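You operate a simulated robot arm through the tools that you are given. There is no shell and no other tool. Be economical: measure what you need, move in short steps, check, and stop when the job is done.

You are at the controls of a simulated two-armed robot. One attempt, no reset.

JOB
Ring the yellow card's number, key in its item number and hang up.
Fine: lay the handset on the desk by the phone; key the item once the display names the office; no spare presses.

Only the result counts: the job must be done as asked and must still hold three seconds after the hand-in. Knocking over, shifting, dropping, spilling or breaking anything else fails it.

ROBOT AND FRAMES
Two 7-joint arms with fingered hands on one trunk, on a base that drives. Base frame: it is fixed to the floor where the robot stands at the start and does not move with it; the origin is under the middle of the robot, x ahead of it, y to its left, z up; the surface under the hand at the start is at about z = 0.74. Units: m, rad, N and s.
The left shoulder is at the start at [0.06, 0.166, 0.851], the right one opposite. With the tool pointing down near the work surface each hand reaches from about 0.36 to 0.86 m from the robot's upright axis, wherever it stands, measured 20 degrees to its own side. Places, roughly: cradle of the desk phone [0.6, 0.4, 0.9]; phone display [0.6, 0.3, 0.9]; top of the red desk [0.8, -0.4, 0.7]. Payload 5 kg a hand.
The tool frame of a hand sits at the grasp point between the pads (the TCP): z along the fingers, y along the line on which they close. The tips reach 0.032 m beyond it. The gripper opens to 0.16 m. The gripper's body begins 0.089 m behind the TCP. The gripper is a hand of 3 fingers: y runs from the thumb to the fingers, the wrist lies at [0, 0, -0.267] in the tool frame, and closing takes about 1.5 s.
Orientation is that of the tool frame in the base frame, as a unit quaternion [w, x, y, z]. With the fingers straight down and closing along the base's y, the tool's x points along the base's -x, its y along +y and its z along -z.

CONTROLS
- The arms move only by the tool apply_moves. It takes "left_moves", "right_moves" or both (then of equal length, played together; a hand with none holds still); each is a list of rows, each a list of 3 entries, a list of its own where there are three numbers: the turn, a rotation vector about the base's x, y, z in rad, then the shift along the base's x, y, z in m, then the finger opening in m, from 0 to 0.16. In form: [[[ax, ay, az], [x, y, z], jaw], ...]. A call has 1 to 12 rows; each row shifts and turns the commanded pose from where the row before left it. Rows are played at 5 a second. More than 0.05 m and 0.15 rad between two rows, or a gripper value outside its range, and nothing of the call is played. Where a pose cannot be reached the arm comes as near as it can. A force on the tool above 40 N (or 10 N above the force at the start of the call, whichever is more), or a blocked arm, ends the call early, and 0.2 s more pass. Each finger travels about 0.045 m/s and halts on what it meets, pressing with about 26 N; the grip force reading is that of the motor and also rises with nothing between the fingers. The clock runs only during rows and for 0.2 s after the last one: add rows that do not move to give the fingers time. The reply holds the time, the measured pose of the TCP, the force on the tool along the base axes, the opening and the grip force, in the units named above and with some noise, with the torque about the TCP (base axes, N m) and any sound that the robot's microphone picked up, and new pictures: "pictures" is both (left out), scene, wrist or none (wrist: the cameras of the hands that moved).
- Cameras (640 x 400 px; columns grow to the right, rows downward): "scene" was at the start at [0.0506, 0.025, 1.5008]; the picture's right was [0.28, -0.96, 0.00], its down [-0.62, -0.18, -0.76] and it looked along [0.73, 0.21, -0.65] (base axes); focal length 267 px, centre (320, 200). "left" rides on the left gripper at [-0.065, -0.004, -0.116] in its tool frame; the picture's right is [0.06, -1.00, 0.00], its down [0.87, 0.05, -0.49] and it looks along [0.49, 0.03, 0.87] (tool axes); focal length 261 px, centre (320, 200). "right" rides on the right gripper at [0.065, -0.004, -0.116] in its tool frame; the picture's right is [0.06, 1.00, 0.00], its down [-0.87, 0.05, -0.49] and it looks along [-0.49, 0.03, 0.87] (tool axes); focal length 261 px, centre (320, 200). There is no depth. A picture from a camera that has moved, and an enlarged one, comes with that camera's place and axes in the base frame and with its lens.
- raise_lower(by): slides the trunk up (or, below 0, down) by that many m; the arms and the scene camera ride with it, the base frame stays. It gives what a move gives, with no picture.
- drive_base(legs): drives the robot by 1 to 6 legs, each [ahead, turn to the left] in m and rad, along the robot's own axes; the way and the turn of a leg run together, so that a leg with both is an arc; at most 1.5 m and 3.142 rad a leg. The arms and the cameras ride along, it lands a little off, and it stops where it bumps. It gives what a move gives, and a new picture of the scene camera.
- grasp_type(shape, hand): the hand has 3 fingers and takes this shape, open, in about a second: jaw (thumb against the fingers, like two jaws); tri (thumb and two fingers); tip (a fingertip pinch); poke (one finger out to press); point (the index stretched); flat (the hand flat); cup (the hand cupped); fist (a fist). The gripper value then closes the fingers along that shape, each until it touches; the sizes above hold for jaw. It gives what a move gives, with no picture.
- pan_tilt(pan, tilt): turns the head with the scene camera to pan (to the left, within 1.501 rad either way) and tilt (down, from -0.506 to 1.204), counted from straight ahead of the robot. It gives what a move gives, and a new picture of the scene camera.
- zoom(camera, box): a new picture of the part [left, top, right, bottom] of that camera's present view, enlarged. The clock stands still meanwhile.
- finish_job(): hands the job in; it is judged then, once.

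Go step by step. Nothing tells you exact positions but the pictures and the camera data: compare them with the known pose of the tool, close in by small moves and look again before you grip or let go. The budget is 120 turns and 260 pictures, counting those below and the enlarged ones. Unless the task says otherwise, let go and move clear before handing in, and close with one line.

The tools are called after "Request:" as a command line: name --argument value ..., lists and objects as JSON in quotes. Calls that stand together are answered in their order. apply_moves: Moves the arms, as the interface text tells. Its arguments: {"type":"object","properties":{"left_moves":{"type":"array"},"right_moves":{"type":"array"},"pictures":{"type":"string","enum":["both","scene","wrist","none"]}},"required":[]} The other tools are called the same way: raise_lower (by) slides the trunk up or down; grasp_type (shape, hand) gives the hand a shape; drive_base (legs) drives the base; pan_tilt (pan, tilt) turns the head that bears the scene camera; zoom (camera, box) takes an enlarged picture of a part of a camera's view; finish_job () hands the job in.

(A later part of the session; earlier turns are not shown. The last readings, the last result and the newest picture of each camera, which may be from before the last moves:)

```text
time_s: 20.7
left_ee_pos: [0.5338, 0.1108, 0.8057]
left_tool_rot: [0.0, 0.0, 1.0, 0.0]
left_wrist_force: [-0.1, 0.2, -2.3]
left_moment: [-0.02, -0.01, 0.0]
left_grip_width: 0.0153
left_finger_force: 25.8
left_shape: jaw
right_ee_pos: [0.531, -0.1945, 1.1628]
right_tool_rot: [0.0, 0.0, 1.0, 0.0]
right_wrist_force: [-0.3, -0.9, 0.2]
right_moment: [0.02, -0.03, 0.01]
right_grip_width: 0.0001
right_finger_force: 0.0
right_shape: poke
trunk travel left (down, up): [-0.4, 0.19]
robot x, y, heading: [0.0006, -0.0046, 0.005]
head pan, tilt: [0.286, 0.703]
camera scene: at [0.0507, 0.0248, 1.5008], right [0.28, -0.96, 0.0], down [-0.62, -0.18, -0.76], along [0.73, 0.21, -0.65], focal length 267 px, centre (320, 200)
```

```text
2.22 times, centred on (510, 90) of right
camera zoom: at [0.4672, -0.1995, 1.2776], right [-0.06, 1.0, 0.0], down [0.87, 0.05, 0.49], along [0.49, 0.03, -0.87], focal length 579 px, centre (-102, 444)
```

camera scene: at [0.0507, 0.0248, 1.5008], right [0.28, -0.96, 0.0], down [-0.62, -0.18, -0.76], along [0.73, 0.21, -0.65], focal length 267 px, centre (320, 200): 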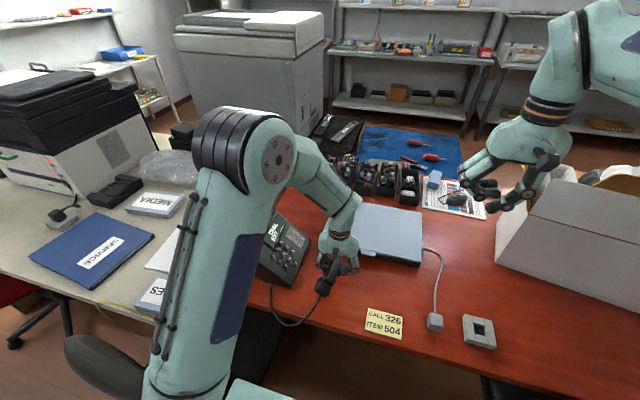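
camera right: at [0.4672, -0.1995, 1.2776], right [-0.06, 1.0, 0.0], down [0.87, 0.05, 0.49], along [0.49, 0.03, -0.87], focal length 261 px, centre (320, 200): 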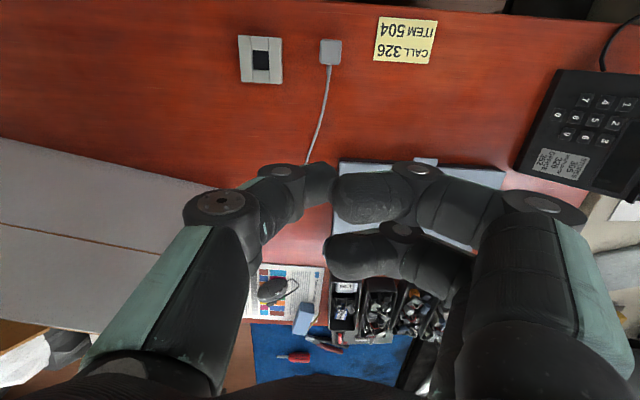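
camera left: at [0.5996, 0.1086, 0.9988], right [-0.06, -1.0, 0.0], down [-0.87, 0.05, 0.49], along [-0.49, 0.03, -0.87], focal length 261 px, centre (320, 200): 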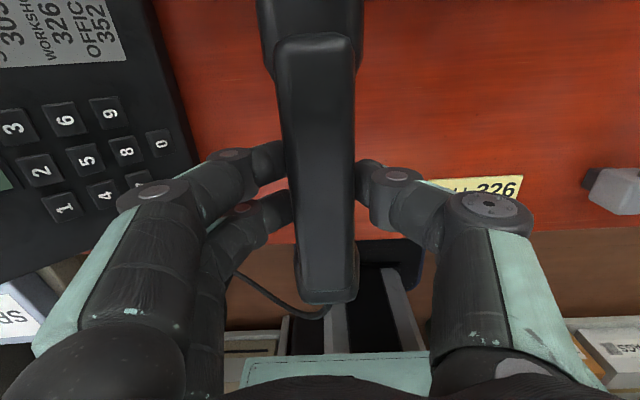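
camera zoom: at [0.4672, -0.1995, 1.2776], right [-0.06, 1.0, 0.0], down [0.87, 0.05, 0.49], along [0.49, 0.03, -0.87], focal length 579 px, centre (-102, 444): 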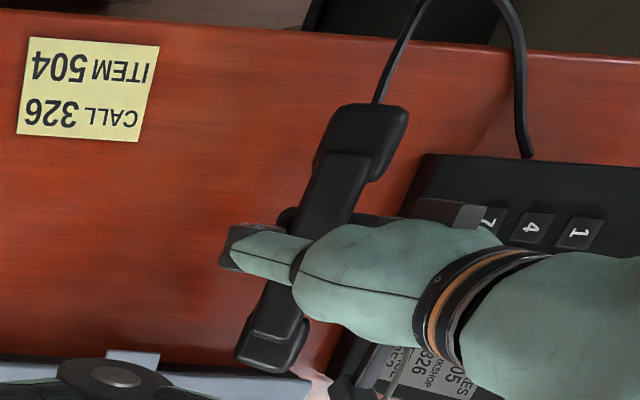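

The handset rolled a bit in the pinch but is still held. I'll lower slowly to the desk in small steps, watching force.

Request:
apply_moves --left_moves '[[[0, 0, 0], [0, 0, -0.008], 0.0], [[0, 0, 0], [0, 0, -0.006], 0.0], [[0, 0, 0], [0, 0, 0], 0.0]]' --pictures "wrist"

Request:
zoom --camera "scene" --box '[300, 220, 370, 310]'

```text
time_s: 21.5
left_ee_pos: [0.5341, 0.1123, 0.7929]
left_tool_rot: [0.001, -0.001, 1.0, 0.0]
left_wrist_force: [-0.5, 0.1, -1.9]
left_moment: [0.0, -0.02, 0.03]
left_grip_width: 0.0155
left_finger_force: 26.3
left_shape: jaw
right_ee_pos: [0.5329, -0.1944, 1.1623]
right_tool_rot: [0.0, 0.0, 1.0, 0.0]
right_wrist_force: [0.2, -0.7, -0.2]
right_moment: [0.01, 0.0, 0.0]
right_grip_width: 0.0
right_finger_force: 0.1
right_shape: poke
trunk travel left (down, up): [-0.4, 0.19]
robot x, y, heading: [-0.001, -0.0021, -0.001]
head pan, tilt: [0.286, 0.703]
camera left: at [0.5985, 0.1074, 0.9089], right [-0.06, -1.0, 0.0], down [-0.87, 0.05, 0.49], along [-0.49, 0.03, -0.87], focal length 261 px, centre (320, 200)
```

left: 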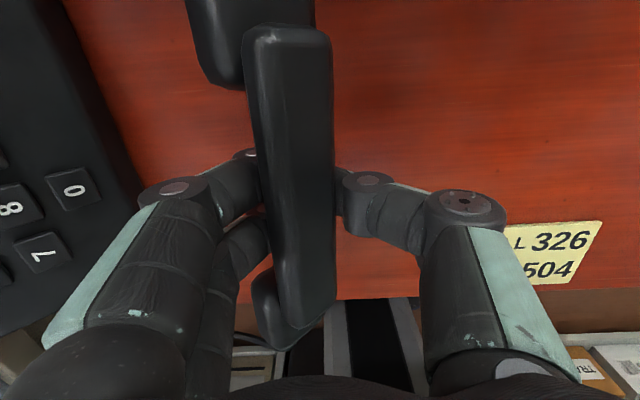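

```text
4.44 times, centred on (335, 265) of scene
camera zoom: at [0.0507, 0.0248, 1.5008], right [0.28, -0.96, 0.0], down [-0.62, -0.18, -0.76], along [0.73, 0.21, -0.65], focal length 1186 px, centre (253, -89)
```

zoom: 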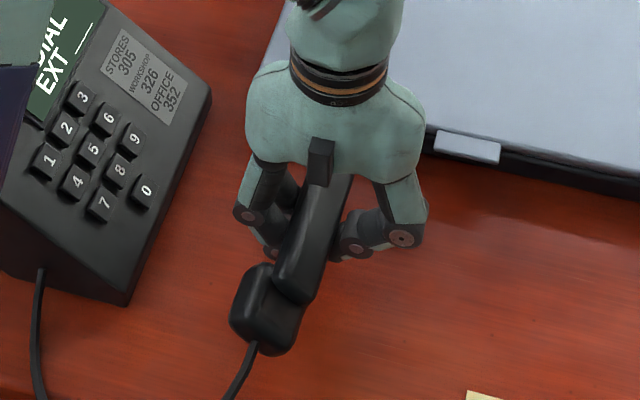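

It is stable but rolled roughly 0.4 rad about x in the pinch. I'll raise a little and counter-roll the hand so the earpieces face down, then check.

Request:
apply_moves --left_moves '[[[0, 0, 0], [0, 0, 0.015], 0.0], [[-0.14, 0, 0], [0, 0, 0], 0.0], [[-0.14, 0, 0], [0, 0, 0], 0.0], [[-0.12, 0, 0], [0, 0, 0], 0.0], [[0, 0, 0], [0, 0, 0], 0.0]]' --pictures "wrist"

Request:
zoom --camera "scene" --box '[290, 200, 390, 310]'

Request:
zoom --camera "right" --box '[440, 0, 640, 180]'

```text
time_s: 22.7
left_ee_pos: [0.5333, 0.1099, 0.8079]
left_tool_rot: [0.0, 0.0, 0.98, -0.2]
left_wrist_force: [-0.9, 0.2, -1.4]
left_moment: [-0.02, -0.02, 0.02]
left_grip_width: 0.015
left_finger_force: 26.1
left_shape: jaw
right_ee_pos: [0.5319, -0.1945, 1.1621]
right_tool_rot: [-0.001, 0.001, 1.0, 0.0]
right_wrist_force: [-0.4, 0.7, 0.7]
right_moment: [-0.04, 0.0, -0.03]
right_grip_width: 0.0001
right_finger_force: 0.0
right_shape: poke
trunk travel left (down, up): [-0.4, 0.19]
robot x, y, heading: [0.0018, -0.0005, -0.002]
head pan, tilt: [0.286, 0.703]
camera left: at [0.5984, 0.1519, 0.9163], right [-0.06, -0.92, 0.39], down [-0.87, 0.24, 0.43], along [-0.49, -0.31, -0.81], focal length 261 px, centre (320, 200)
```

left: 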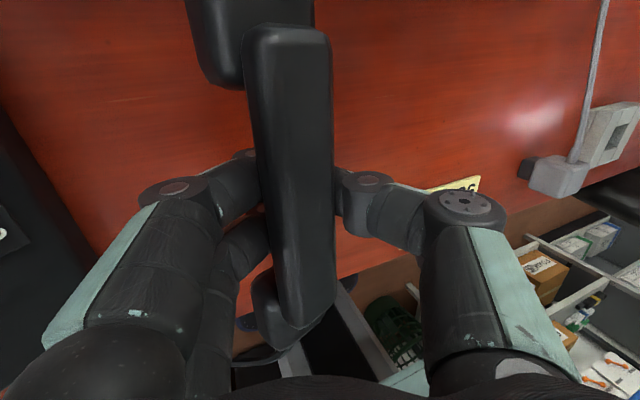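

```text
3.64 times, centred on (340, 255) of scene
camera zoom: at [0.0507, 0.0247, 1.5008], right [0.28, -0.96, 0.0], down [-0.62, -0.18, -0.76], along [0.73, 0.21, -0.65], focal length 970 px, centre (247, 0)
```

zoom: 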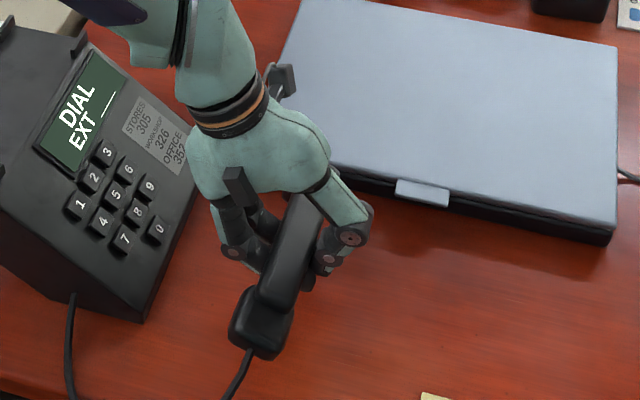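

```text
2.22 times, centred on (540, 90) of right
camera zoom: at [0.4672, -0.1998, 1.2776], right [-0.06, 1.0, 0.0], down [0.87, 0.05, 0.49], along [0.49, 0.03, -0.87], focal length 579 px, centre (-169, 444)
```

zoom: 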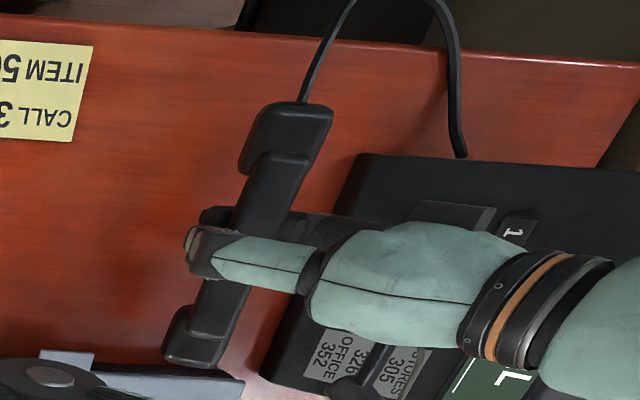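

The handset now looks upright. Lowering in small steps until contact.

Request:
apply_moves --left_moves '[[[0, 0, 0], [0, 0, -0.012], 0.0], [[0, 0, 0], [0, 0, -0.008], 0.0], [[0, 0, 0], [0, 0, -0.005], 0.0], [[0, 0, 0], [0, 0, 0], 0.0]]' --pictures "none"

Request:
zoom --camera "scene" --box '[300, 220, 370, 310]'

```text
time_s: 23.7
left_ee_pos: [0.5337, 0.1103, 0.783]
left_tool_rot: [-0.001, 0.0, 0.98, -0.199]
left_wrist_force: [-0.6, 0.0, -0.8]
left_moment: [-0.04, 0.01, 0.0]
left_grip_width: 0.0152
left_finger_force: 25.9
left_shape: jaw
right_ee_pos: [0.5316, -0.195, 1.1622]
right_tool_rot: [0.0, 0.0, 1.0, -0.001]
right_wrist_force: [1.7, -1.5, 0.1]
right_moment: [-0.01, -0.01, -0.02]
right_grip_width: 0.0
right_finger_force: 0.0
right_shape: poke
trunk travel left (down, up): [-0.4, 0.19]
robot x, y, heading: [0.0016, 0.0004, 0.002]
head pan, tilt: [0.286, 0.703]
```

```text
4.44 times, centred on (335, 265) of scene
camera zoom: at [0.0507, 0.0248, 1.5008], right [0.28, -0.96, 0.0], down [-0.62, -0.18, -0.76], along [0.73, 0.21, -0.65], focal length 1186 px, centre (253, -89)
```

zoom: 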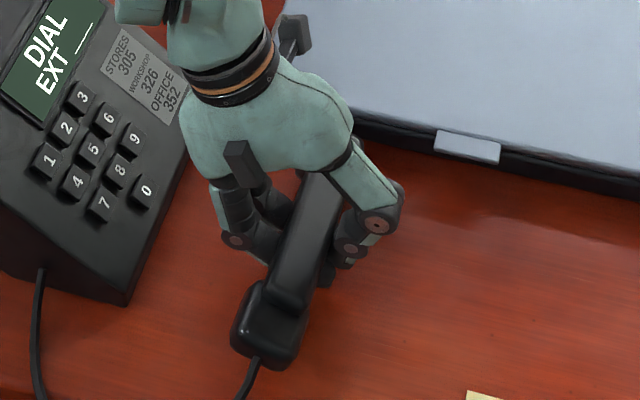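

Not clearly touching yet; continuing down a few millimetres at a time.

Request:
apply_moves --left_moves '[[[0, 0, 0], [0, 0, -0.005], 0.0], [[0, 0, 0], [0, 0, -0.004], 0.0], [[0, 0, 0], [0, 0, 0], 0.0]]' --pictures "none"

```text
time_s: 24.5
left_ee_pos: [0.5338, 0.1113, 0.7732]
left_tool_rot: [0.001, 0.0, 0.98, -0.198]
left_wrist_force: [0.2, 0.3, -1.6]
left_moment: [-0.01, 0.04, 0.0]
left_grip_width: 0.0153
left_finger_force: 26.0
left_shape: jaw
right_ee_pos: [0.5331, -0.1947, 1.1626]
right_tool_rot: [0.0, 0.001, 1.0, 0.0]
right_wrist_force: [0.4, 0.3, 0.2]
right_moment: [0.02, -0.01, -0.01]
right_grip_width: 0.0001
right_finger_force: 0.0
right_shape: poke
trunk travel left (down, up): [-0.4, 0.19]
robot x, y, heading: [-0.001, 0.0037, 0.004]
head pan, tilt: [0.286, 0.703]
```

Request:
apply_moves --left_moves '[[[0, 0, 0], [0, 0, -0.004], 0.0], [[0, 0, 0], [0, 0, -0.004], 0.0], [[0, 0, 0], [0, 0, 0], 0.0]]' --pictures "wrist"

Request:
zoom --camera "right" --box '[440, 0, 640, 180]'

Request:
zoom --camera "scene" --box '[300, 220, 370, 310]'

```text
time_s: 25.3
left_ee_pos: [0.5323, 0.1091, 0.7669]
left_tool_rot: [0.0, 0.0, 0.98, -0.198]
left_wrist_force: [-0.2, 0.9, 3.8]
left_moment: [0.02, 0.01, 0.01]
left_grip_width: 0.0152
left_finger_force: 25.7
left_shape: jaw
right_ee_pos: [0.5313, -0.1934, 1.1628]
right_tool_rot: [0.0, 0.0, 1.0, 0.0]
right_wrist_force: [0.1, 0.3, 0.3]
right_moment: [0.03, 0.01, 0.01]
right_grip_width: 0.0
right_finger_force: 0.0
right_shape: poke
trunk travel left (down, up): [-0.4, 0.19]
robot x, y, heading: [-0.0032, 0.0009, -0.006]
head pan, tilt: [0.286, 0.703]
camera left: at [0.5981, 0.152, 0.875], right [-0.06, -0.92, 0.39], down [-0.87, 0.24, 0.43], along [-0.49, -0.31, -0.81], focal length 261 px, centre (320, 200)
```

left: 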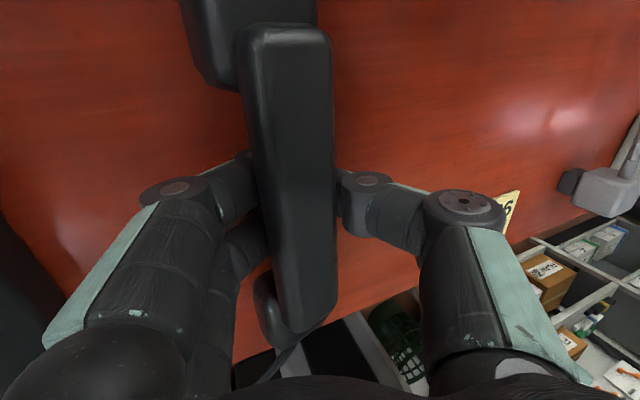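

```text
2.22 times, centred on (540, 90) of right
camera zoom: at [0.467, -0.1994, 1.2778], right [-0.06, 1.0, 0.0], down [0.87, 0.05, 0.49], along [0.49, 0.03, -0.87], focal length 579 px, centre (-169, 444)
```

zoom: 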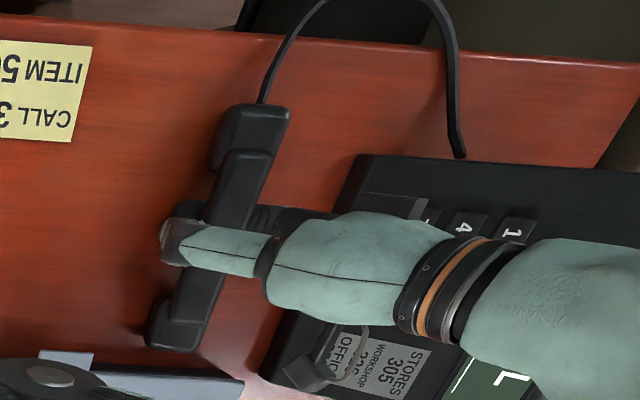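

```text
4.44 times, centred on (335, 265) of scene
camera zoom: at [0.0503, 0.0249, 1.5009], right [0.28, -0.96, 0.0], down [-0.62, -0.18, -0.76], along [0.73, 0.21, -0.65], focal length 1186 px, centre (253, -89)
```

zoom: 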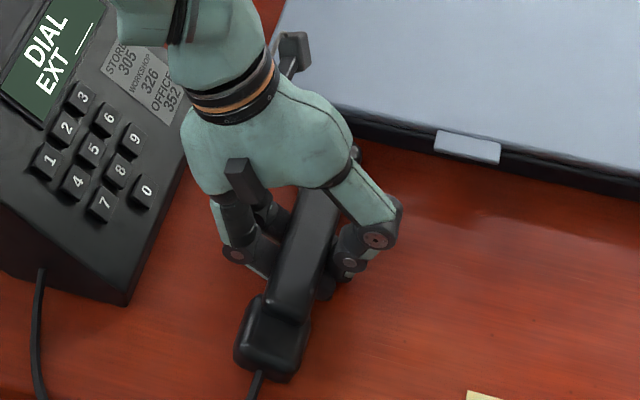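

Contact is made (+3.8 N). I release by opening modestly, then check the handset settles.

Request:
apply_moves --left_moves '[[[0, 0, 0], [0, 0, 0], 0.03], [[0, 0, 0], [0, 0, 0], 0.05], [[0, 0, 0], [0, 0, 0], 0.07], [[0, 0, 0], [0, 0, 0], 0.08], [[0, 0, 0], [0, 0, 0], 0.08], [[0, 0, 0], [0, 0, 0], 0.08], [[0, 0, 0], [0, 0, 0], 0.08]]' --pictures "wrist"

Request:
zoom --camera "scene" --box '[300, 220, 370, 310]'

```text
time_s: 26.6
left_ee_pos: [0.5333, 0.1046, 0.7739]
left_tool_rot: [0.003, 0.002, 0.979, -0.202]
left_wrist_force: [-8.2, -9.8, 38.3]
left_moment: [0.34, 0.31, 0.05]
left_grip_width: 0.0639
left_finger_force: 0.0
left_shape: jaw
right_ee_pos: [0.5292, -0.1958, 1.1639]
right_tool_rot: [0.001, 0.001, 1.0, 0.001]
right_wrist_force: [-0.3, -0.1, 0.4]
right_moment: [0.02, 0.01, 0.04]
right_grip_width: 0.0
right_finger_force: 0.0
right_shape: poke
trunk travel left (down, up): [-0.4, 0.19]
robot x, y, heading: [0.0005, 0.0004, -0.006]
head pan, tilt: [0.286, 0.703]
stopped in row 6 (left hand): the force on the tool passed its limit at 41 N (the readings are from after the stop); the commanded pose is now the measured one
camera left: at [0.5975, 0.146, 0.881], right [-0.07, -0.92, 0.39], down [-0.87, 0.25, 0.42], along [-0.49, -0.32, -0.81], focal length 261 px, centre (320, 200)
```

left: 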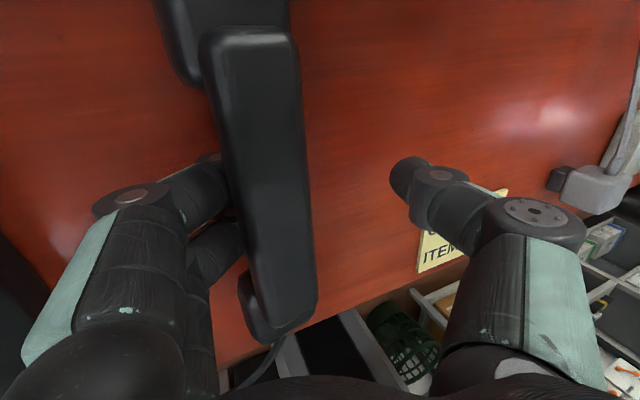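

```text
4.44 times, centred on (335, 265) of scene
camera zoom: at [0.0474, 0.0233, 1.5012], right [0.28, -0.96, 0.0], down [-0.62, -0.18, -0.76], along [0.73, 0.21, -0.65], focal length 1186 px, centre (253, -89)
```

zoom: 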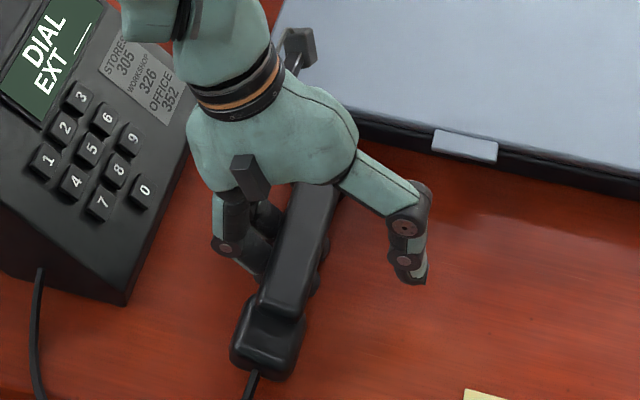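

The +y fingers are pressing on the desk because of the tilt. I'll lift a little, shift +y off the handset and keep opening.

Request:
apply_moves --left_moves '[[[0, 0, 0], [0, 0.004, 0.005], 0.07], [[0, 0, 0], [0, 0.006, 0.005], 0.08], [[0, 0, 0], [0, 0.006, 0.003], 0.09], [[0, 0, 0], [0, 0, 0], 0.09], [[0, 0, 0], [0, 0, 0], 0.09], [[0, 0, 0], [0, 0, 0], 0.09]]' --pictures "wrist"

Request:
zoom --camera "scene" --box '[300, 220, 370, 310]'

```text
time_s: 28.0
left_ee_pos: [0.5331, 0.1246, 0.782]
left_tool_rot: [0.001, 0.002, 0.98, -0.199]
left_wrist_force: [2.3, -9.2, 23.1]
left_moment: [0.25, -0.1, -0.03]
left_grip_width: 0.0747
left_finger_force: 0.2
left_shape: jaw
right_ee_pos: [0.5318, -0.196, 1.1631]
right_tool_rot: [0.0, 0.0, 1.0, 0.002]
right_wrist_force: [0.0, -0.3, 0.2]
right_moment: [0.0, 0.0, -0.01]
right_grip_width: 0.0
right_finger_force: 0.0
right_shape: poke
trunk travel left (down, up): [-0.4, 0.19]
robot x, y, heading: [0.0011, -0.0, -0.002]
head pan, tilt: [0.286, 0.703]
camera left: at [0.5982, 0.1658, 0.8906], right [-0.06, -0.92, 0.39], down [-0.87, 0.24, 0.43], along [-0.49, -0.31, -0.82], focal length 261 px, centre (320, 200)
```

left: 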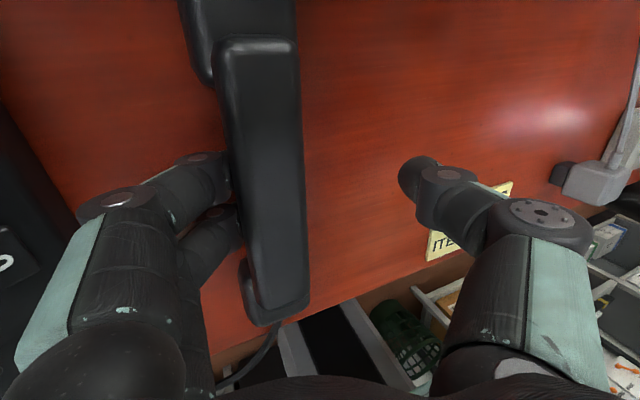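

```text
4.44 times, centred on (335, 265) of scene
camera zoom: at [0.0494, 0.0236, 1.5009], right [0.28, -0.96, 0.0], down [-0.62, -0.18, -0.76], along [0.73, 0.21, -0.65], focal length 1186 px, centre (253, -89)
```

zoom: 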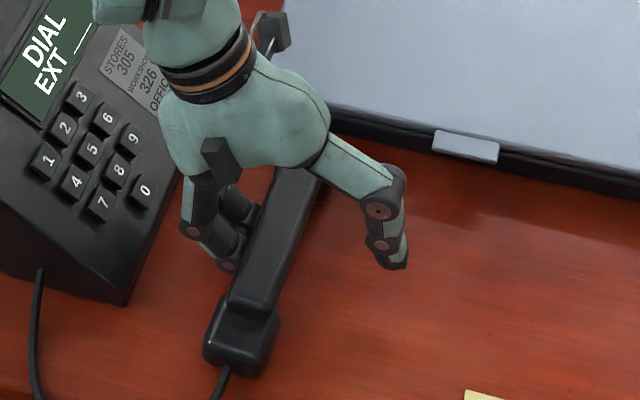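

The handset is resting on the desk with its earpieces down. I'll lift the hand away gently and check that the handset stays.

Request:
apply_moves --left_moves '[[[0, 0, 0], [0, 0.006, 0.01], 0.1], [[0, 0, 0], [0, 0.006, 0.01], 0.12], [[0, 0, 0], [0, 0, 0], 0.13], [[0, 0, 0], [0, 0, 0.02], 0.13], [[0, 0, 0], [0, 0, 0.03], 0.13], [[0, 0, 0], [0, 0, 0.03], 0.13]]' --pictures "both"

```text
time_s: 29.4
left_ee_pos: [0.5321, 0.1384, 0.8817]
left_tool_rot: [0.0, 0.0, 0.98, -0.2]
left_wrist_force: [-0.6, -0.2, -0.6]
left_moment: [-0.01, 0.0, -0.02]
left_grip_width: 0.1295
left_finger_force: 0.2
left_shape: jaw
right_ee_pos: [0.5316, -0.1937, 1.1623]
right_tool_rot: [0.0, 0.0, 1.0, 0.0]
right_wrist_force: [-0.2, 0.5, -0.2]
right_moment: [0.0, -0.02, 0.0]
right_grip_width: 0.0
right_finger_force: 0.1
right_shape: poke
trunk travel left (down, up): [-0.4, 0.19]
robot x, y, heading: [0.0013, -0.0004, -0.002]
head pan, tilt: [0.286, 0.703]
camera scene: at [0.0502, 0.0246, 1.5007], right [0.28, -0.96, 0.0], down [-0.62, -0.18, -0.76], along [0.73, 0.21, -0.65], focal length 267 px, centre (320, 200)
camera left: at [0.5974, 0.1798, 0.9906], right [-0.06, -0.92, 0.39], down [-0.87, 0.24, 0.43], along [-0.49, -0.31, -0.81], focal length 261 px, centre (320, 200)
```

scene: 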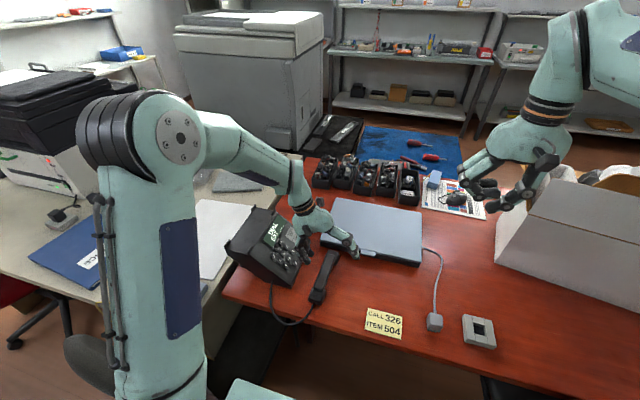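
left: 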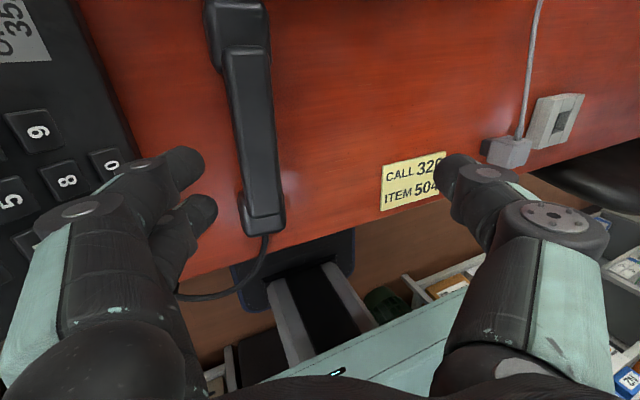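

The handset is standing on the desk, untouched. I retract the left hand up and back to its side, undoing the tilt.

Request:
apply_moves --left_moves '[[[0, 0, 0], [0, 0, 0.05], 0.13], [[0.14, 0, 0], [0, 0, 0.05], 0.13], [[0.14, 0, 0], [0, 0, 0.05], 0.13], [[0.12, 0, 0], [0, 0, 0.05], 0.13], [[0, 0, 0], [0, 0, 0.05], 0.13], [[0, 0, 0], [0, 0.045, 0.02], 0.13], [[0, 0, 0], [0, 0.048, 0], 0.13], [[0, 0, 0], [0, 0.048, 0], 0.13], [[0, 0, 0], [0, 0.048, 0], 0.13], [[0, 0, 0], [0, 0.048, 0], 0.13], [[0, 0, 0], [0, 0.048, 0], 0.13], [[0, 0, 0], [-0.03, 0.04, 0], 0.13]]' --pictures "scene"

Request:
zoom --camera "scene" --box '[220, 195, 350, 305]'

Request:
zoom --camera "right" --box '[440, 0, 640, 180]'

```text
time_s: 32.0
left_ee_pos: [0.5018, 0.4663, 1.1497]
left_tool_rot: [0.002, 0.0, 1.0, -0.002]
left_wrist_force: [0.0, 1.1, -0.5]
left_moment: [-0.04, -0.02, 0.05]
left_grip_width: 0.1297
left_finger_force: 0.0
left_shape: jaw
right_ee_pos: [0.5307, -0.193, 1.164]
right_tool_rot: [0.0, 0.0, 1.0, 0.001]
right_wrist_force: [-1.4, -0.1, 0.1]
right_moment: [0.01, 0.02, 0.02]
right_grip_width: 0.0001
right_finger_force: 0.0
right_shape: poke
trunk travel left (down, up): [-0.4, 0.19]
robot x, y, heading: [-0.0017, 0.0008, 0.002]
head pan, tilt: [0.286, 0.703]
camera scene: at [0.0495, 0.0257, 1.5008], right [0.28, -0.96, 0.0], down [-0.62, -0.18, -0.76], along [0.73, 0.21, -0.65], focal length 267 px, centre (320, 200)
```

scene: 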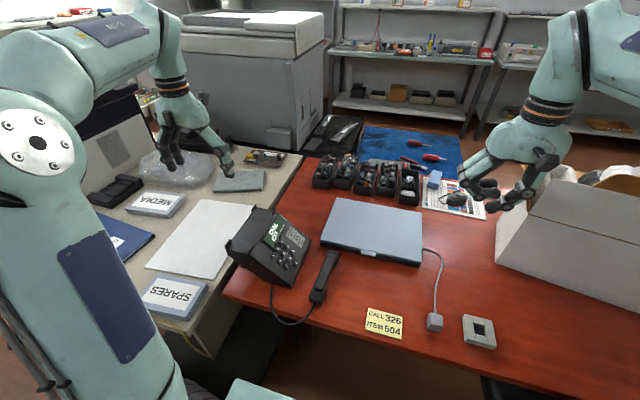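

```text
3.64 times, centred on (285, 250) of scene
camera zoom: at [0.0495, 0.0257, 1.5008], right [0.28, -0.96, 0.0], down [-0.62, -0.18, -0.76], along [0.73, 0.21, -0.65], focal length 970 px, centre (447, 18)
```

zoom: 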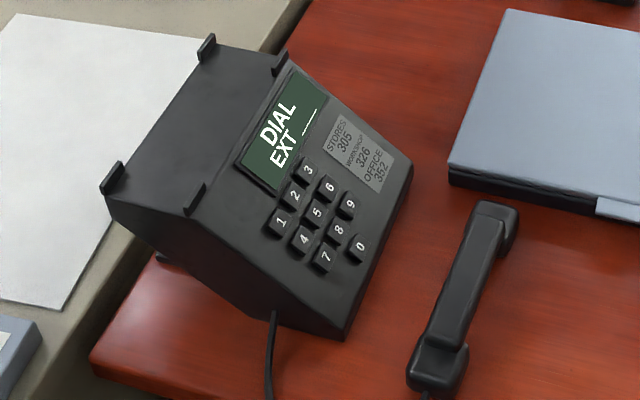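

```text
2.22 times, centred on (540, 90) of right
camera zoom: at [0.4662, -0.1983, 1.2783], right [-0.06, 1.0, 0.0], down [0.87, 0.06, 0.49], along [0.49, 0.03, -0.87], focal length 579 px, centre (-169, 444)
```

zoom: 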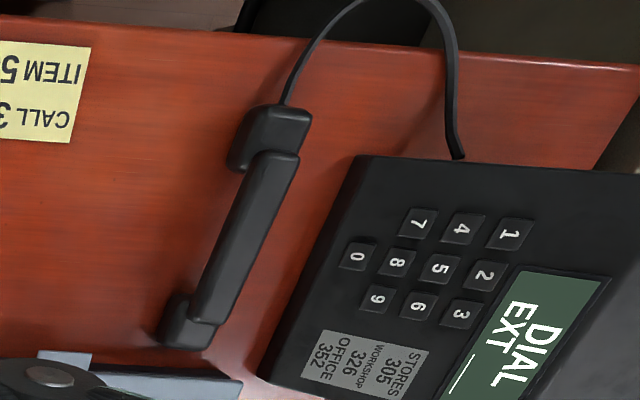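

The phone is off-hook and the handset lies clear. Triangulated keys: columns x≈0.513/0.542/0.572, rows (y,z) ≈ (0.313,0.825), (0.2925,0.808), (0.2735,0.7895), zero (0.255,0.771). I'll bring the right hand over at height, tilted 0.3 rad so its curled fingers clear the panel.

Request:
apply_moves --right_moves '[[[0, 0, 0], [0.0037, 0.044, 0], 0.0], [[0, 0, 0], [0.0037, 0.044, 0], 0.0], [[0, 0, 0], [0.0037, 0.044, 0], 0.0], [[0, 0, 0], [0.0037, 0.044, 0], 0.0], [[0, 0, 0], [0.0037, 0.044, 0], 0.0], [[0, 0, 0], [0.0037, 0.044, 0], 0.0], [[0, 0, 0], [0.0037, 0.044, 0], 0.0], [[0.1, 0, 0], [0.0037, 0.044, 0], 0.0], [[0.1, 0, 0], [0.0037, 0.044, -0.02], 0.0], [[0.1, 0, 0], [0.0037, 0.044, -0.02], 0.0], [[0, 0, 0], [0, 0, -0.04], 0.0], [[0, 0, 0], [0, 0, -0.04], 0.0]]' --pictures "both"

```text
time_s: 34.6
left_ee_pos: [0.5037, 0.4632, 1.1477]
left_tool_rot: [0.001, 0.001, 1.0, -0.001]
left_wrist_force: [0.1, 0.1, -0.2]
left_moment: [0.01, 0.0, -0.02]
left_grip_width: 0.1296
left_finger_force: 0.1
left_shape: jaw
right_ee_pos: [0.5696, 0.2466, 1.0423]
right_tool_rot: [0.0, 0.0, 0.989, 0.15]
right_wrist_force: [0.2, 1.1, -1.0]
right_moment: [0.0, 0.02, 0.04]
right_grip_width: 0.0
right_finger_force: 0.1
right_shape: poke
trunk travel left (down, up): [-0.4, 0.19]
robot x, y, heading: [0.0014, 0.0002, 0.0]
head pan, tilt: [0.286, 0.703]
camera scene: at [0.0509, 0.025, 1.5008], right [0.28, -0.96, 0.0], down [-0.62, -0.18, -0.76], along [0.73, 0.21, -0.65], focal length 267 px, centre (320, 200)
camera right: at [0.5049, 0.2073, 1.1509], right [-0.06, 0.95, 0.3], down [0.87, -0.09, 0.49], along [0.49, 0.29, -0.82], focal length 261 px, centre (320, 200)
```

scene: 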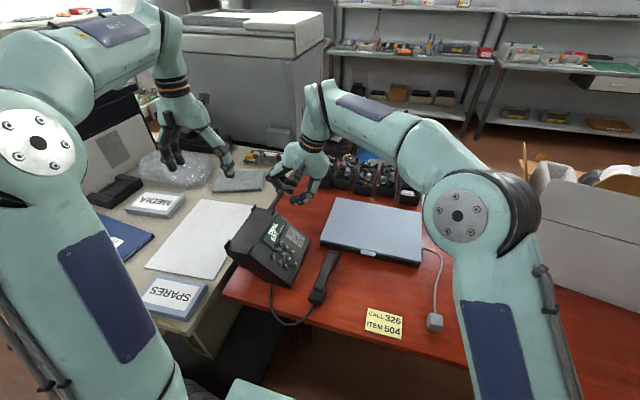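
right: 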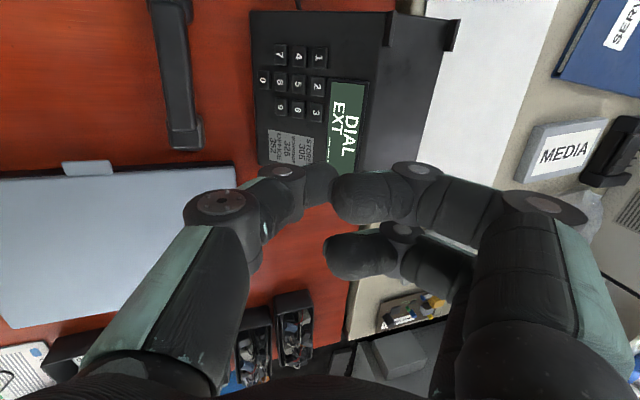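

The tip is above the phone. I'll descend to a hover about 4 cm off key 3 and check the alignment.

Request:
apply_moves --right_moves '[[[0, 0, 0], [0, 0.005, -0.045], 0.0], [[0, 0, 0], [0, 0.005, -0.045], 0.0], [[0, 0, 0], [0, 0.009, -0.03], 0.0], [[0, 0, 0], [0, 0.009, -0.022], 0.0], [[0, 0, 0], [0, 0, 0], 0.0]]' --pictures "wrist"

Request:
zoom --camera "scene" --box '[240, 180, 330, 280]'

Request:
zoom --camera "left" --box '[320, 0, 480, 120]'

```text
time_s: 35.8
left_ee_pos: [0.5033, 0.462, 1.1495]
left_tool_rot: [0.002, 0.0, 1.0, -0.002]
left_wrist_force: [0.2, 0.2, -0.2]
left_moment: [0.01, 0.01, 0.0]
left_grip_width: 0.1297
left_finger_force: 0.0
left_shape: jaw
right_ee_pos: [0.5685, 0.2747, 0.9009]
right_tool_rot: [0.001, 0.0, 0.989, 0.149]
right_wrist_force: [0.5, 0.5, 0.4]
right_moment: [-0.05, -0.02, 0.01]
right_grip_width: 0.0
right_finger_force: 0.1
right_shape: poke
trunk travel left (down, up): [-0.4, 0.19]
robot x, y, heading: [0.0007, 0.0016, -0.004]
head pan, tilt: [0.286, 0.703]
camera right: at [0.5028, 0.2359, 1.0098], right [-0.06, 0.95, 0.3], down [0.87, -0.09, 0.49], along [0.49, 0.29, -0.82], focal length 261 px, centre (320, 200)
```

right: 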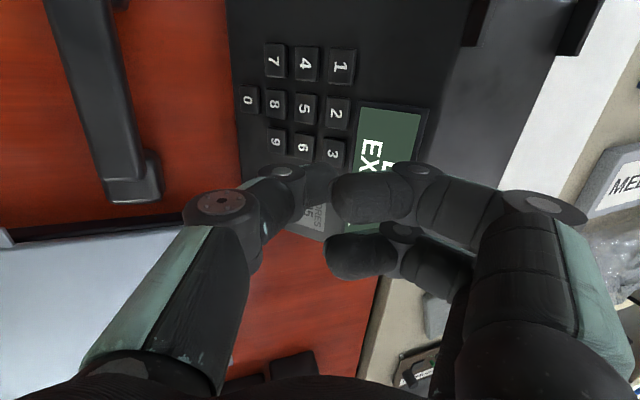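

```text
4.00 times, centred on (285, 230) of scene
camera zoom: at [0.0506, 0.0248, 1.5008], right [0.28, -0.96, 0.0], down [-0.62, -0.18, -0.76], along [0.73, 0.21, -0.65], focal length 1068 px, centre (460, 80)
```

zoom: 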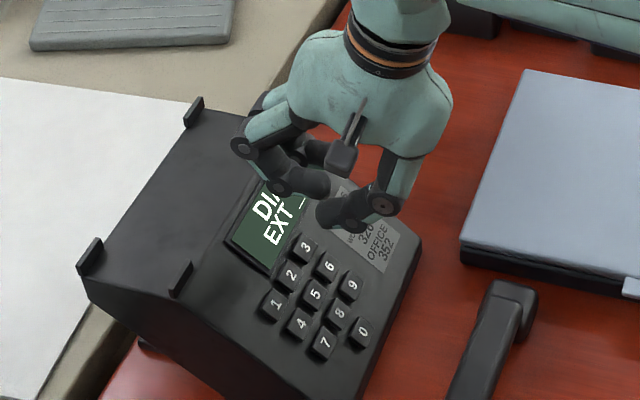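

```text
3.33 times, centred on (400, 60) of left
camera zoom: at [0.5685, 0.459, 1.2655], right [-0.06, -1.0, 0.0], down [-0.87, 0.06, 0.49], along [-0.49, 0.03, -0.87], focal length 869 px, centre (53, 667)
```

zoom: 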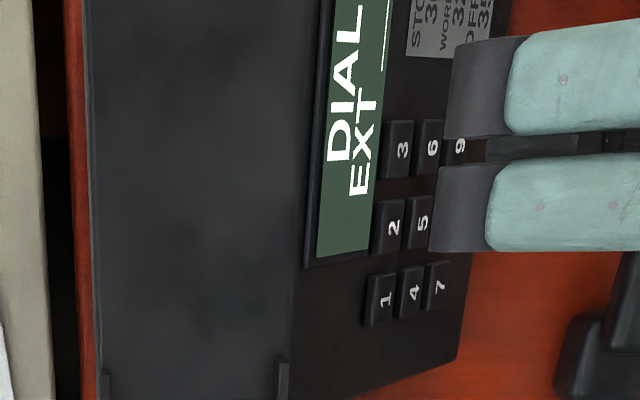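

Tip sphere centre is about TCP+(0.002, 0.005, −0.019). I'll approach to ~1.5 cm off key 3 and check again.

Request:
apply_moves --right_moves '[[[0, 0, 0], [0.001, 0.004, -0.02], 0.0], [[0, 0, 0], [0.0005, 0.0093, -0.0174], 0.0], [[0, 0, 0], [0, 0, 0], 0.0]]' --pictures "wrist"

Request:
zoom --camera "scene" --box '[255, 200, 315, 270]'

Request:
zoom --camera "left" --box '[380, 0, 460, 70]'

```text
time_s: 36.6
left_ee_pos: [0.5033, 0.4627, 1.1485]
left_tool_rot: [0.001, 0.001, 1.0, -0.001]
left_wrist_force: [-0.4, 0.5, 0.4]
left_moment: [0.01, 0.02, 0.02]
left_grip_width: 0.1296
left_finger_force: 0.0
left_shape: jaw
right_ee_pos: [0.5701, 0.2878, 0.8636]
right_tool_rot: [0.001, 0.0, 0.989, 0.15]
right_wrist_force: [0.7, 0.7, -0.6]
right_moment: [-0.01, -0.01, 0.01]
right_grip_width: 0.0001
right_finger_force: 0.1
right_shape: poke
trunk travel left (down, up): [-0.4, 0.19]
robot x, y, heading: [-0.0003, -0.002, -0.001]
head pan, tilt: [0.286, 0.703]
camera right: at [0.5048, 0.2489, 0.9719], right [-0.06, 0.95, 0.3], down [0.87, -0.09, 0.49], along [0.49, 0.29, -0.82], focal length 261 px, centre (320, 200)
```

right: 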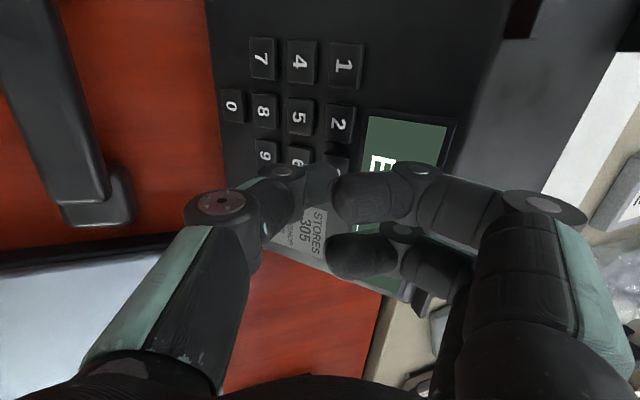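

```text
5.71 times, centred on (285, 235) of scene
camera zoom: at [0.0506, 0.0249, 1.5008], right [0.28, -0.96, 0.0], down [-0.62, -0.18, -0.76], along [0.73, 0.21, -0.65], focal length 1525 px, centre (520, 0)
```

zoom: 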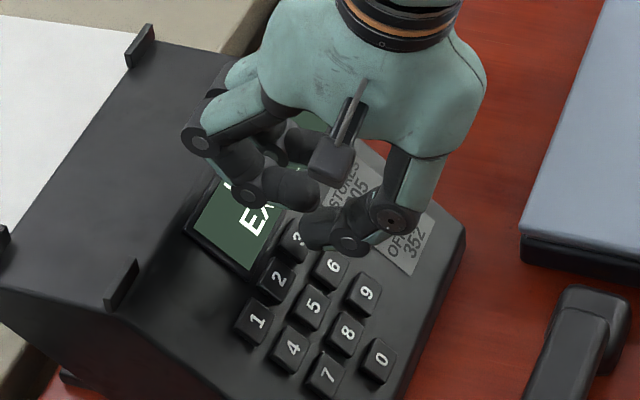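

```text
5.71 times, centred on (420, 35) of left
camera zoom: at [0.5686, 0.459, 1.2655], right [-0.06, -1.0, 0.0], down [-0.87, 0.06, 0.49], along [-0.49, 0.03, -0.87], focal length 1489 px, centre (-251, 1143)
```

zoom: 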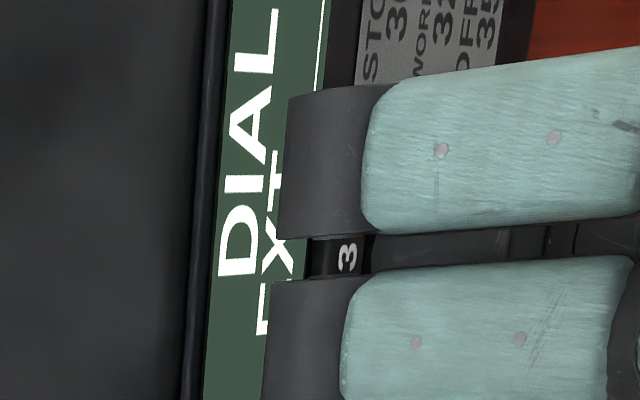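

Alignment looks right; the tip is about 1 cm off key 3. I'll go in slowly toward contact.

Request:
apply_moves --right_moves '[[[0, 0, 0], [0, 0.002, -0.004], 0.0], [[0, 0, 0], [0, 0.0015, -0.003], 0.0], [[0, 0, 0], [0, 0, 0], 0.0]]' --pictures "none"

Request:
zoom --camera "scene" --box '[265, 215, 305, 262]'

Request:
zoom --camera "right" --box '[220, 80, 400, 220]'

```text
time_s: 37.4
left_ee_pos: [0.5031, 0.4632, 1.1494]
left_tool_rot: [0.001, 0.001, 1.0, -0.001]
left_wrist_force: [-0.1, -0.3, 1.6]
left_moment: [-0.03, -0.01, 0.01]
left_grip_width: 0.1297
left_finger_force: 0.0
left_shape: jaw
right_ee_pos: [0.5713, 0.2916, 0.856]
right_tool_rot: [0.0, 0.0, 0.989, 0.15]
right_wrist_force: [-0.3, -1.4, 2.0]
right_moment: [0.01, -0.02, -0.01]
right_grip_width: 0.0
right_finger_force: 0.1
right_shape: poke
trunk travel left (down, up): [-0.4, 0.19]
robot x, y, heading: [0.002, 0.0012, -0.001]
head pan, tilt: [0.286, 0.703]
heard: click
```

```text
8.51 times, centred on (285, 238) of scene
camera zoom: at [0.0505, 0.0248, 1.5008], right [0.28, -0.96, 0.0], down [-0.62, -0.18, -0.76], along [0.73, 0.21, -0.65], focal length 2271 px, centre (618, -128)
```

zoom: 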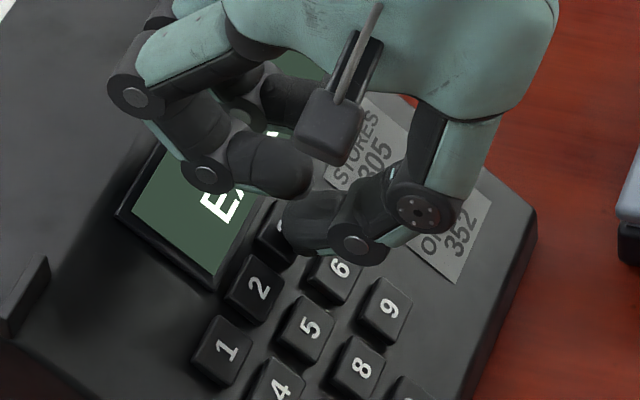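

```text
2.86 times, centred on (310, 150) of right
camera zoom: at [0.505, 0.2523, 0.9648], right [-0.06, 0.95, 0.3], down [0.87, -0.09, 0.49], along [0.49, 0.29, -0.82], focal length 745 px, centre (349, 343)
```

zoom: 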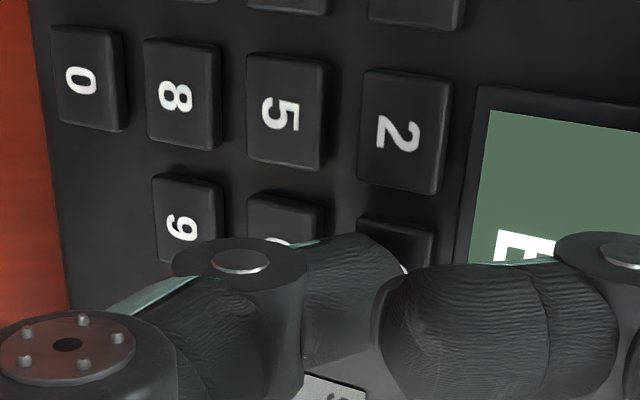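

A click was heard at light contact. I back off along the panel normal and read the display.

Request:
apply_moves --right_moves '[[[0, 0, 0], [0, -0.007, 0.008], 0.0], [[0, 0, 0], [0, -0.01, 0.03], 0.0], [[0, 0, 0], [-0.03, -0.03, 0.03], 0.0], [[0, 0, 0], [0, 0, 0], 0.0]]' --pictures "none"

Request:
zoom --camera "left" --box '[360, 0, 480, 90]'

Request:
zoom --camera "scene" --box '[255, 200, 325, 270]'

```text
refused: row 3 steps farther than a row can; nothing moved
```

```text
4.44 times, centred on (420, 45) of left
camera zoom: at [0.5685, 0.459, 1.2655], right [-0.06, -1.0, 0.0], down [-0.87, 0.06, 0.49], along [-0.49, 0.03, -0.87], focal length 1158 px, centre (-124, 889)
```

zoom: 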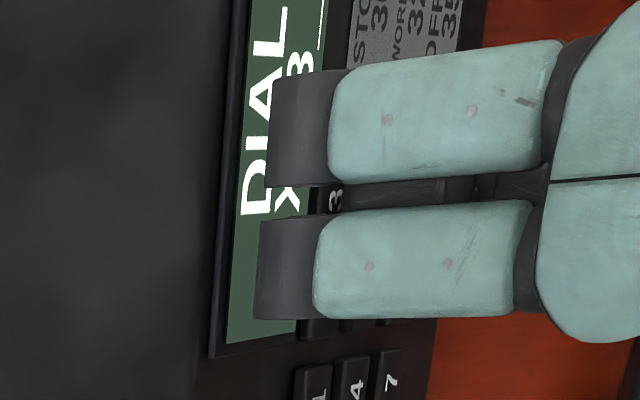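

```text
5.71 times, centred on (290, 235) of scene
camera zoom: at [0.0505, 0.0248, 1.5008], right [0.28, -0.96, 0.0], down [-0.62, -0.18, -0.76], along [0.73, 0.21, -0.65], focal length 1525 px, centre (491, 0)
```

zoom: 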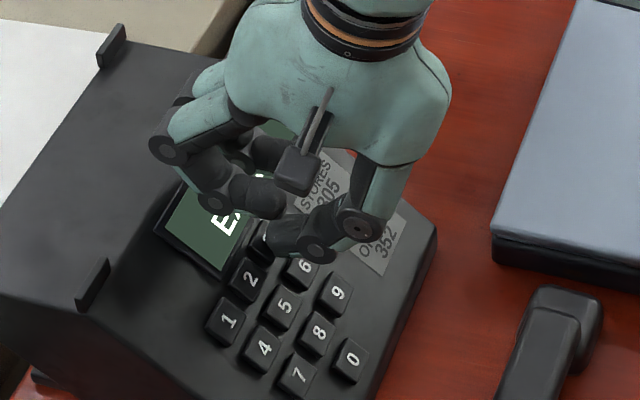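

The display shows "EXT 3__" — key 3 registered once. Next key 2: retreat along the normal, shift −0.0295 in x, and press to the same depth.

Request:
apply_moves --right_moves '[[[0, 0, 0], [0, -0.005, 0.006], 0.0], [[0, 0, 0], [0, -0.005, 0.01], 0.0], [[0, 0, 0], [-0.0295, 0, 0], 0.0], [[0, 0, 0], [0, 0, 0], 0.0], [[0, 0, 0], [0, 0.005, -0.008], 0.0], [[0, 0, 0], [0, 0.0025, -0.004], 0.0], [[0, 0, 0], [0, 0.0025, -0.004], 0.0], [[0, 0, 0], [0, 0, 0], 0.0]]' --pictures "none"

Request:
zoom --camera "left" --box '[360, 0, 480, 90]'

Request:
zoom --camera "scene" --box '[255, 200, 325, 270]'

```text
time_s: 39.2
left_ee_pos: [0.5039, 0.463, 1.1489]
left_tool_rot: [0.0, 0.001, 1.0, -0.001]
left_wrist_force: [0.1, 0.4, -0.2]
left_moment: [-0.01, -0.04, 0.01]
left_grip_width: 0.1296
left_finger_force: 0.1
left_shape: jaw
right_ee_pos: [0.5419, 0.2912, 0.857]
right_tool_rot: [0.0, 0.0, 0.989, 0.15]
right_wrist_force: [0.9, -0.5, 1.3]
right_moment: [0.02, 0.0, 0.02]
right_grip_width: 0.0001
right_finger_force: 0.0
right_shape: poke
trunk travel left (down, up): [-0.4, 0.19]
robot x, y, heading: [-0.0004, -0.0015, -0.001]
head pan, tilt: [0.286, 0.703]
heard: click
```

```text
4.44 times, centred on (420, 45) of left
camera zoom: at [0.5686, 0.459, 1.2655], right [-0.06, -1.0, 0.0], down [-0.87, 0.06, 0.49], along [-0.49, 0.03, -0.87], focal length 1158 px, centre (-124, 889)
```

zoom: 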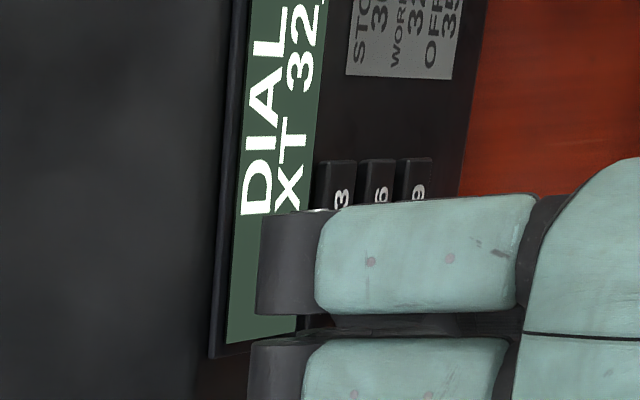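

```text
5.71 times, centred on (290, 235) of scene
camera zoom: at [0.0505, 0.0249, 1.5008], right [0.28, -0.96, 0.0], down [-0.62, -0.18, -0.76], along [0.73, 0.21, -0.65], focal length 1525 px, centre (491, 0)
```

zoom: 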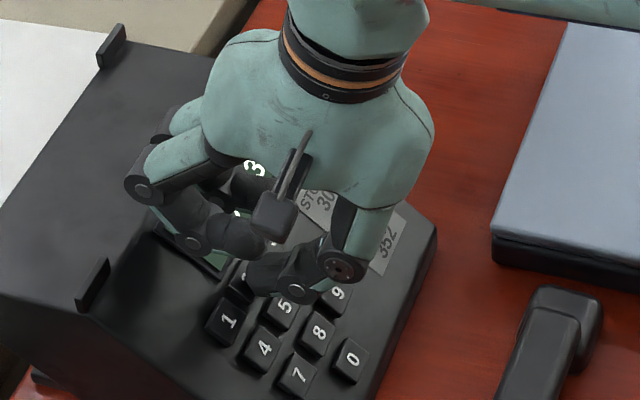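

Display reads "32_". Now key 6: retreat, shift (+0.0295, −0.0195, −0.018), press.

Request:
apply_moves --right_moves '[[[0, 0, 0], [0, -0.005, 0.006], 0.0], [[0, 0, 0], [0, -0.005, 0.01], 0.0], [[0, 0, 0], [0.0295, -0.0195, -0.018], 0.0], [[0, 0, 0], [0, 0, 0], 0.0], [[0, 0, 0], [0, 0.005, -0.008], 0.0], [[0, 0, 0], [0, 0.0025, -0.004], 0.0], [[0, 0, 0], [0, 0.0025, -0.004], 0.0], [[0, 0, 0], [0, 0, 0], 0.0]]' --pictures "none"

Request:
zoom --camera "left" --box '[360, 0, 480, 90]'

Request:
zoom --camera "scene" --box '[255, 200, 325, 270]'

```text
time_s: 41.0
left_ee_pos: [0.5042, 0.4636, 1.1487]
left_tool_rot: [0.0, 0.001, 1.0, -0.001]
left_wrist_force: [0.6, 0.4, -0.4]
left_moment: [0.01, 0.0, -0.02]
left_grip_width: 0.1297
left_finger_force: 0.0
left_shape: jaw
right_ee_pos: [0.5708, 0.2707, 0.8379]
right_tool_rot: [0.0, 0.0, 0.989, 0.15]
right_wrist_force: [-0.5, 0.0, 0.6]
right_moment: [-0.03, 0.04, 0.0]
right_grip_width: 0.0
right_finger_force: 0.1
right_shape: poke
trunk travel left (down, up): [-0.4, 0.19]
robot x, y, heading: [-0.0035, -0.0008, 0.001]
head pan, tilt: [0.286, 0.703]
```

```text
4.44 times, centred on (420, 45) of left
camera zoom: at [0.5687, 0.459, 1.2654], right [-0.06, -1.0, 0.0], down [-0.87, 0.06, 0.49], along [-0.49, 0.03, -0.87], focal length 1158 px, centre (-124, 889)
```

zoom: 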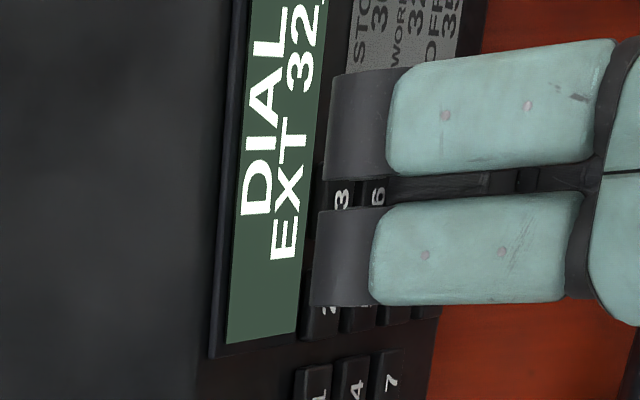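

```text
5.71 times, centred on (290, 235) of scene
camera zoom: at [0.0506, 0.0249, 1.5008], right [0.28, -0.96, 0.0], down [-0.62, -0.18, -0.76], along [0.73, 0.21, -0.65], focal length 1525 px, centre (491, 0)
```

zoom: 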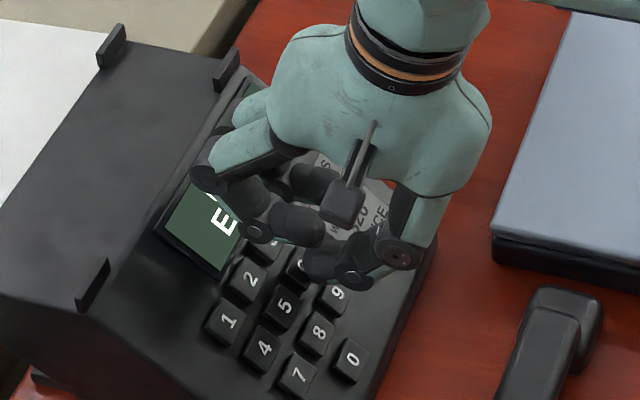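

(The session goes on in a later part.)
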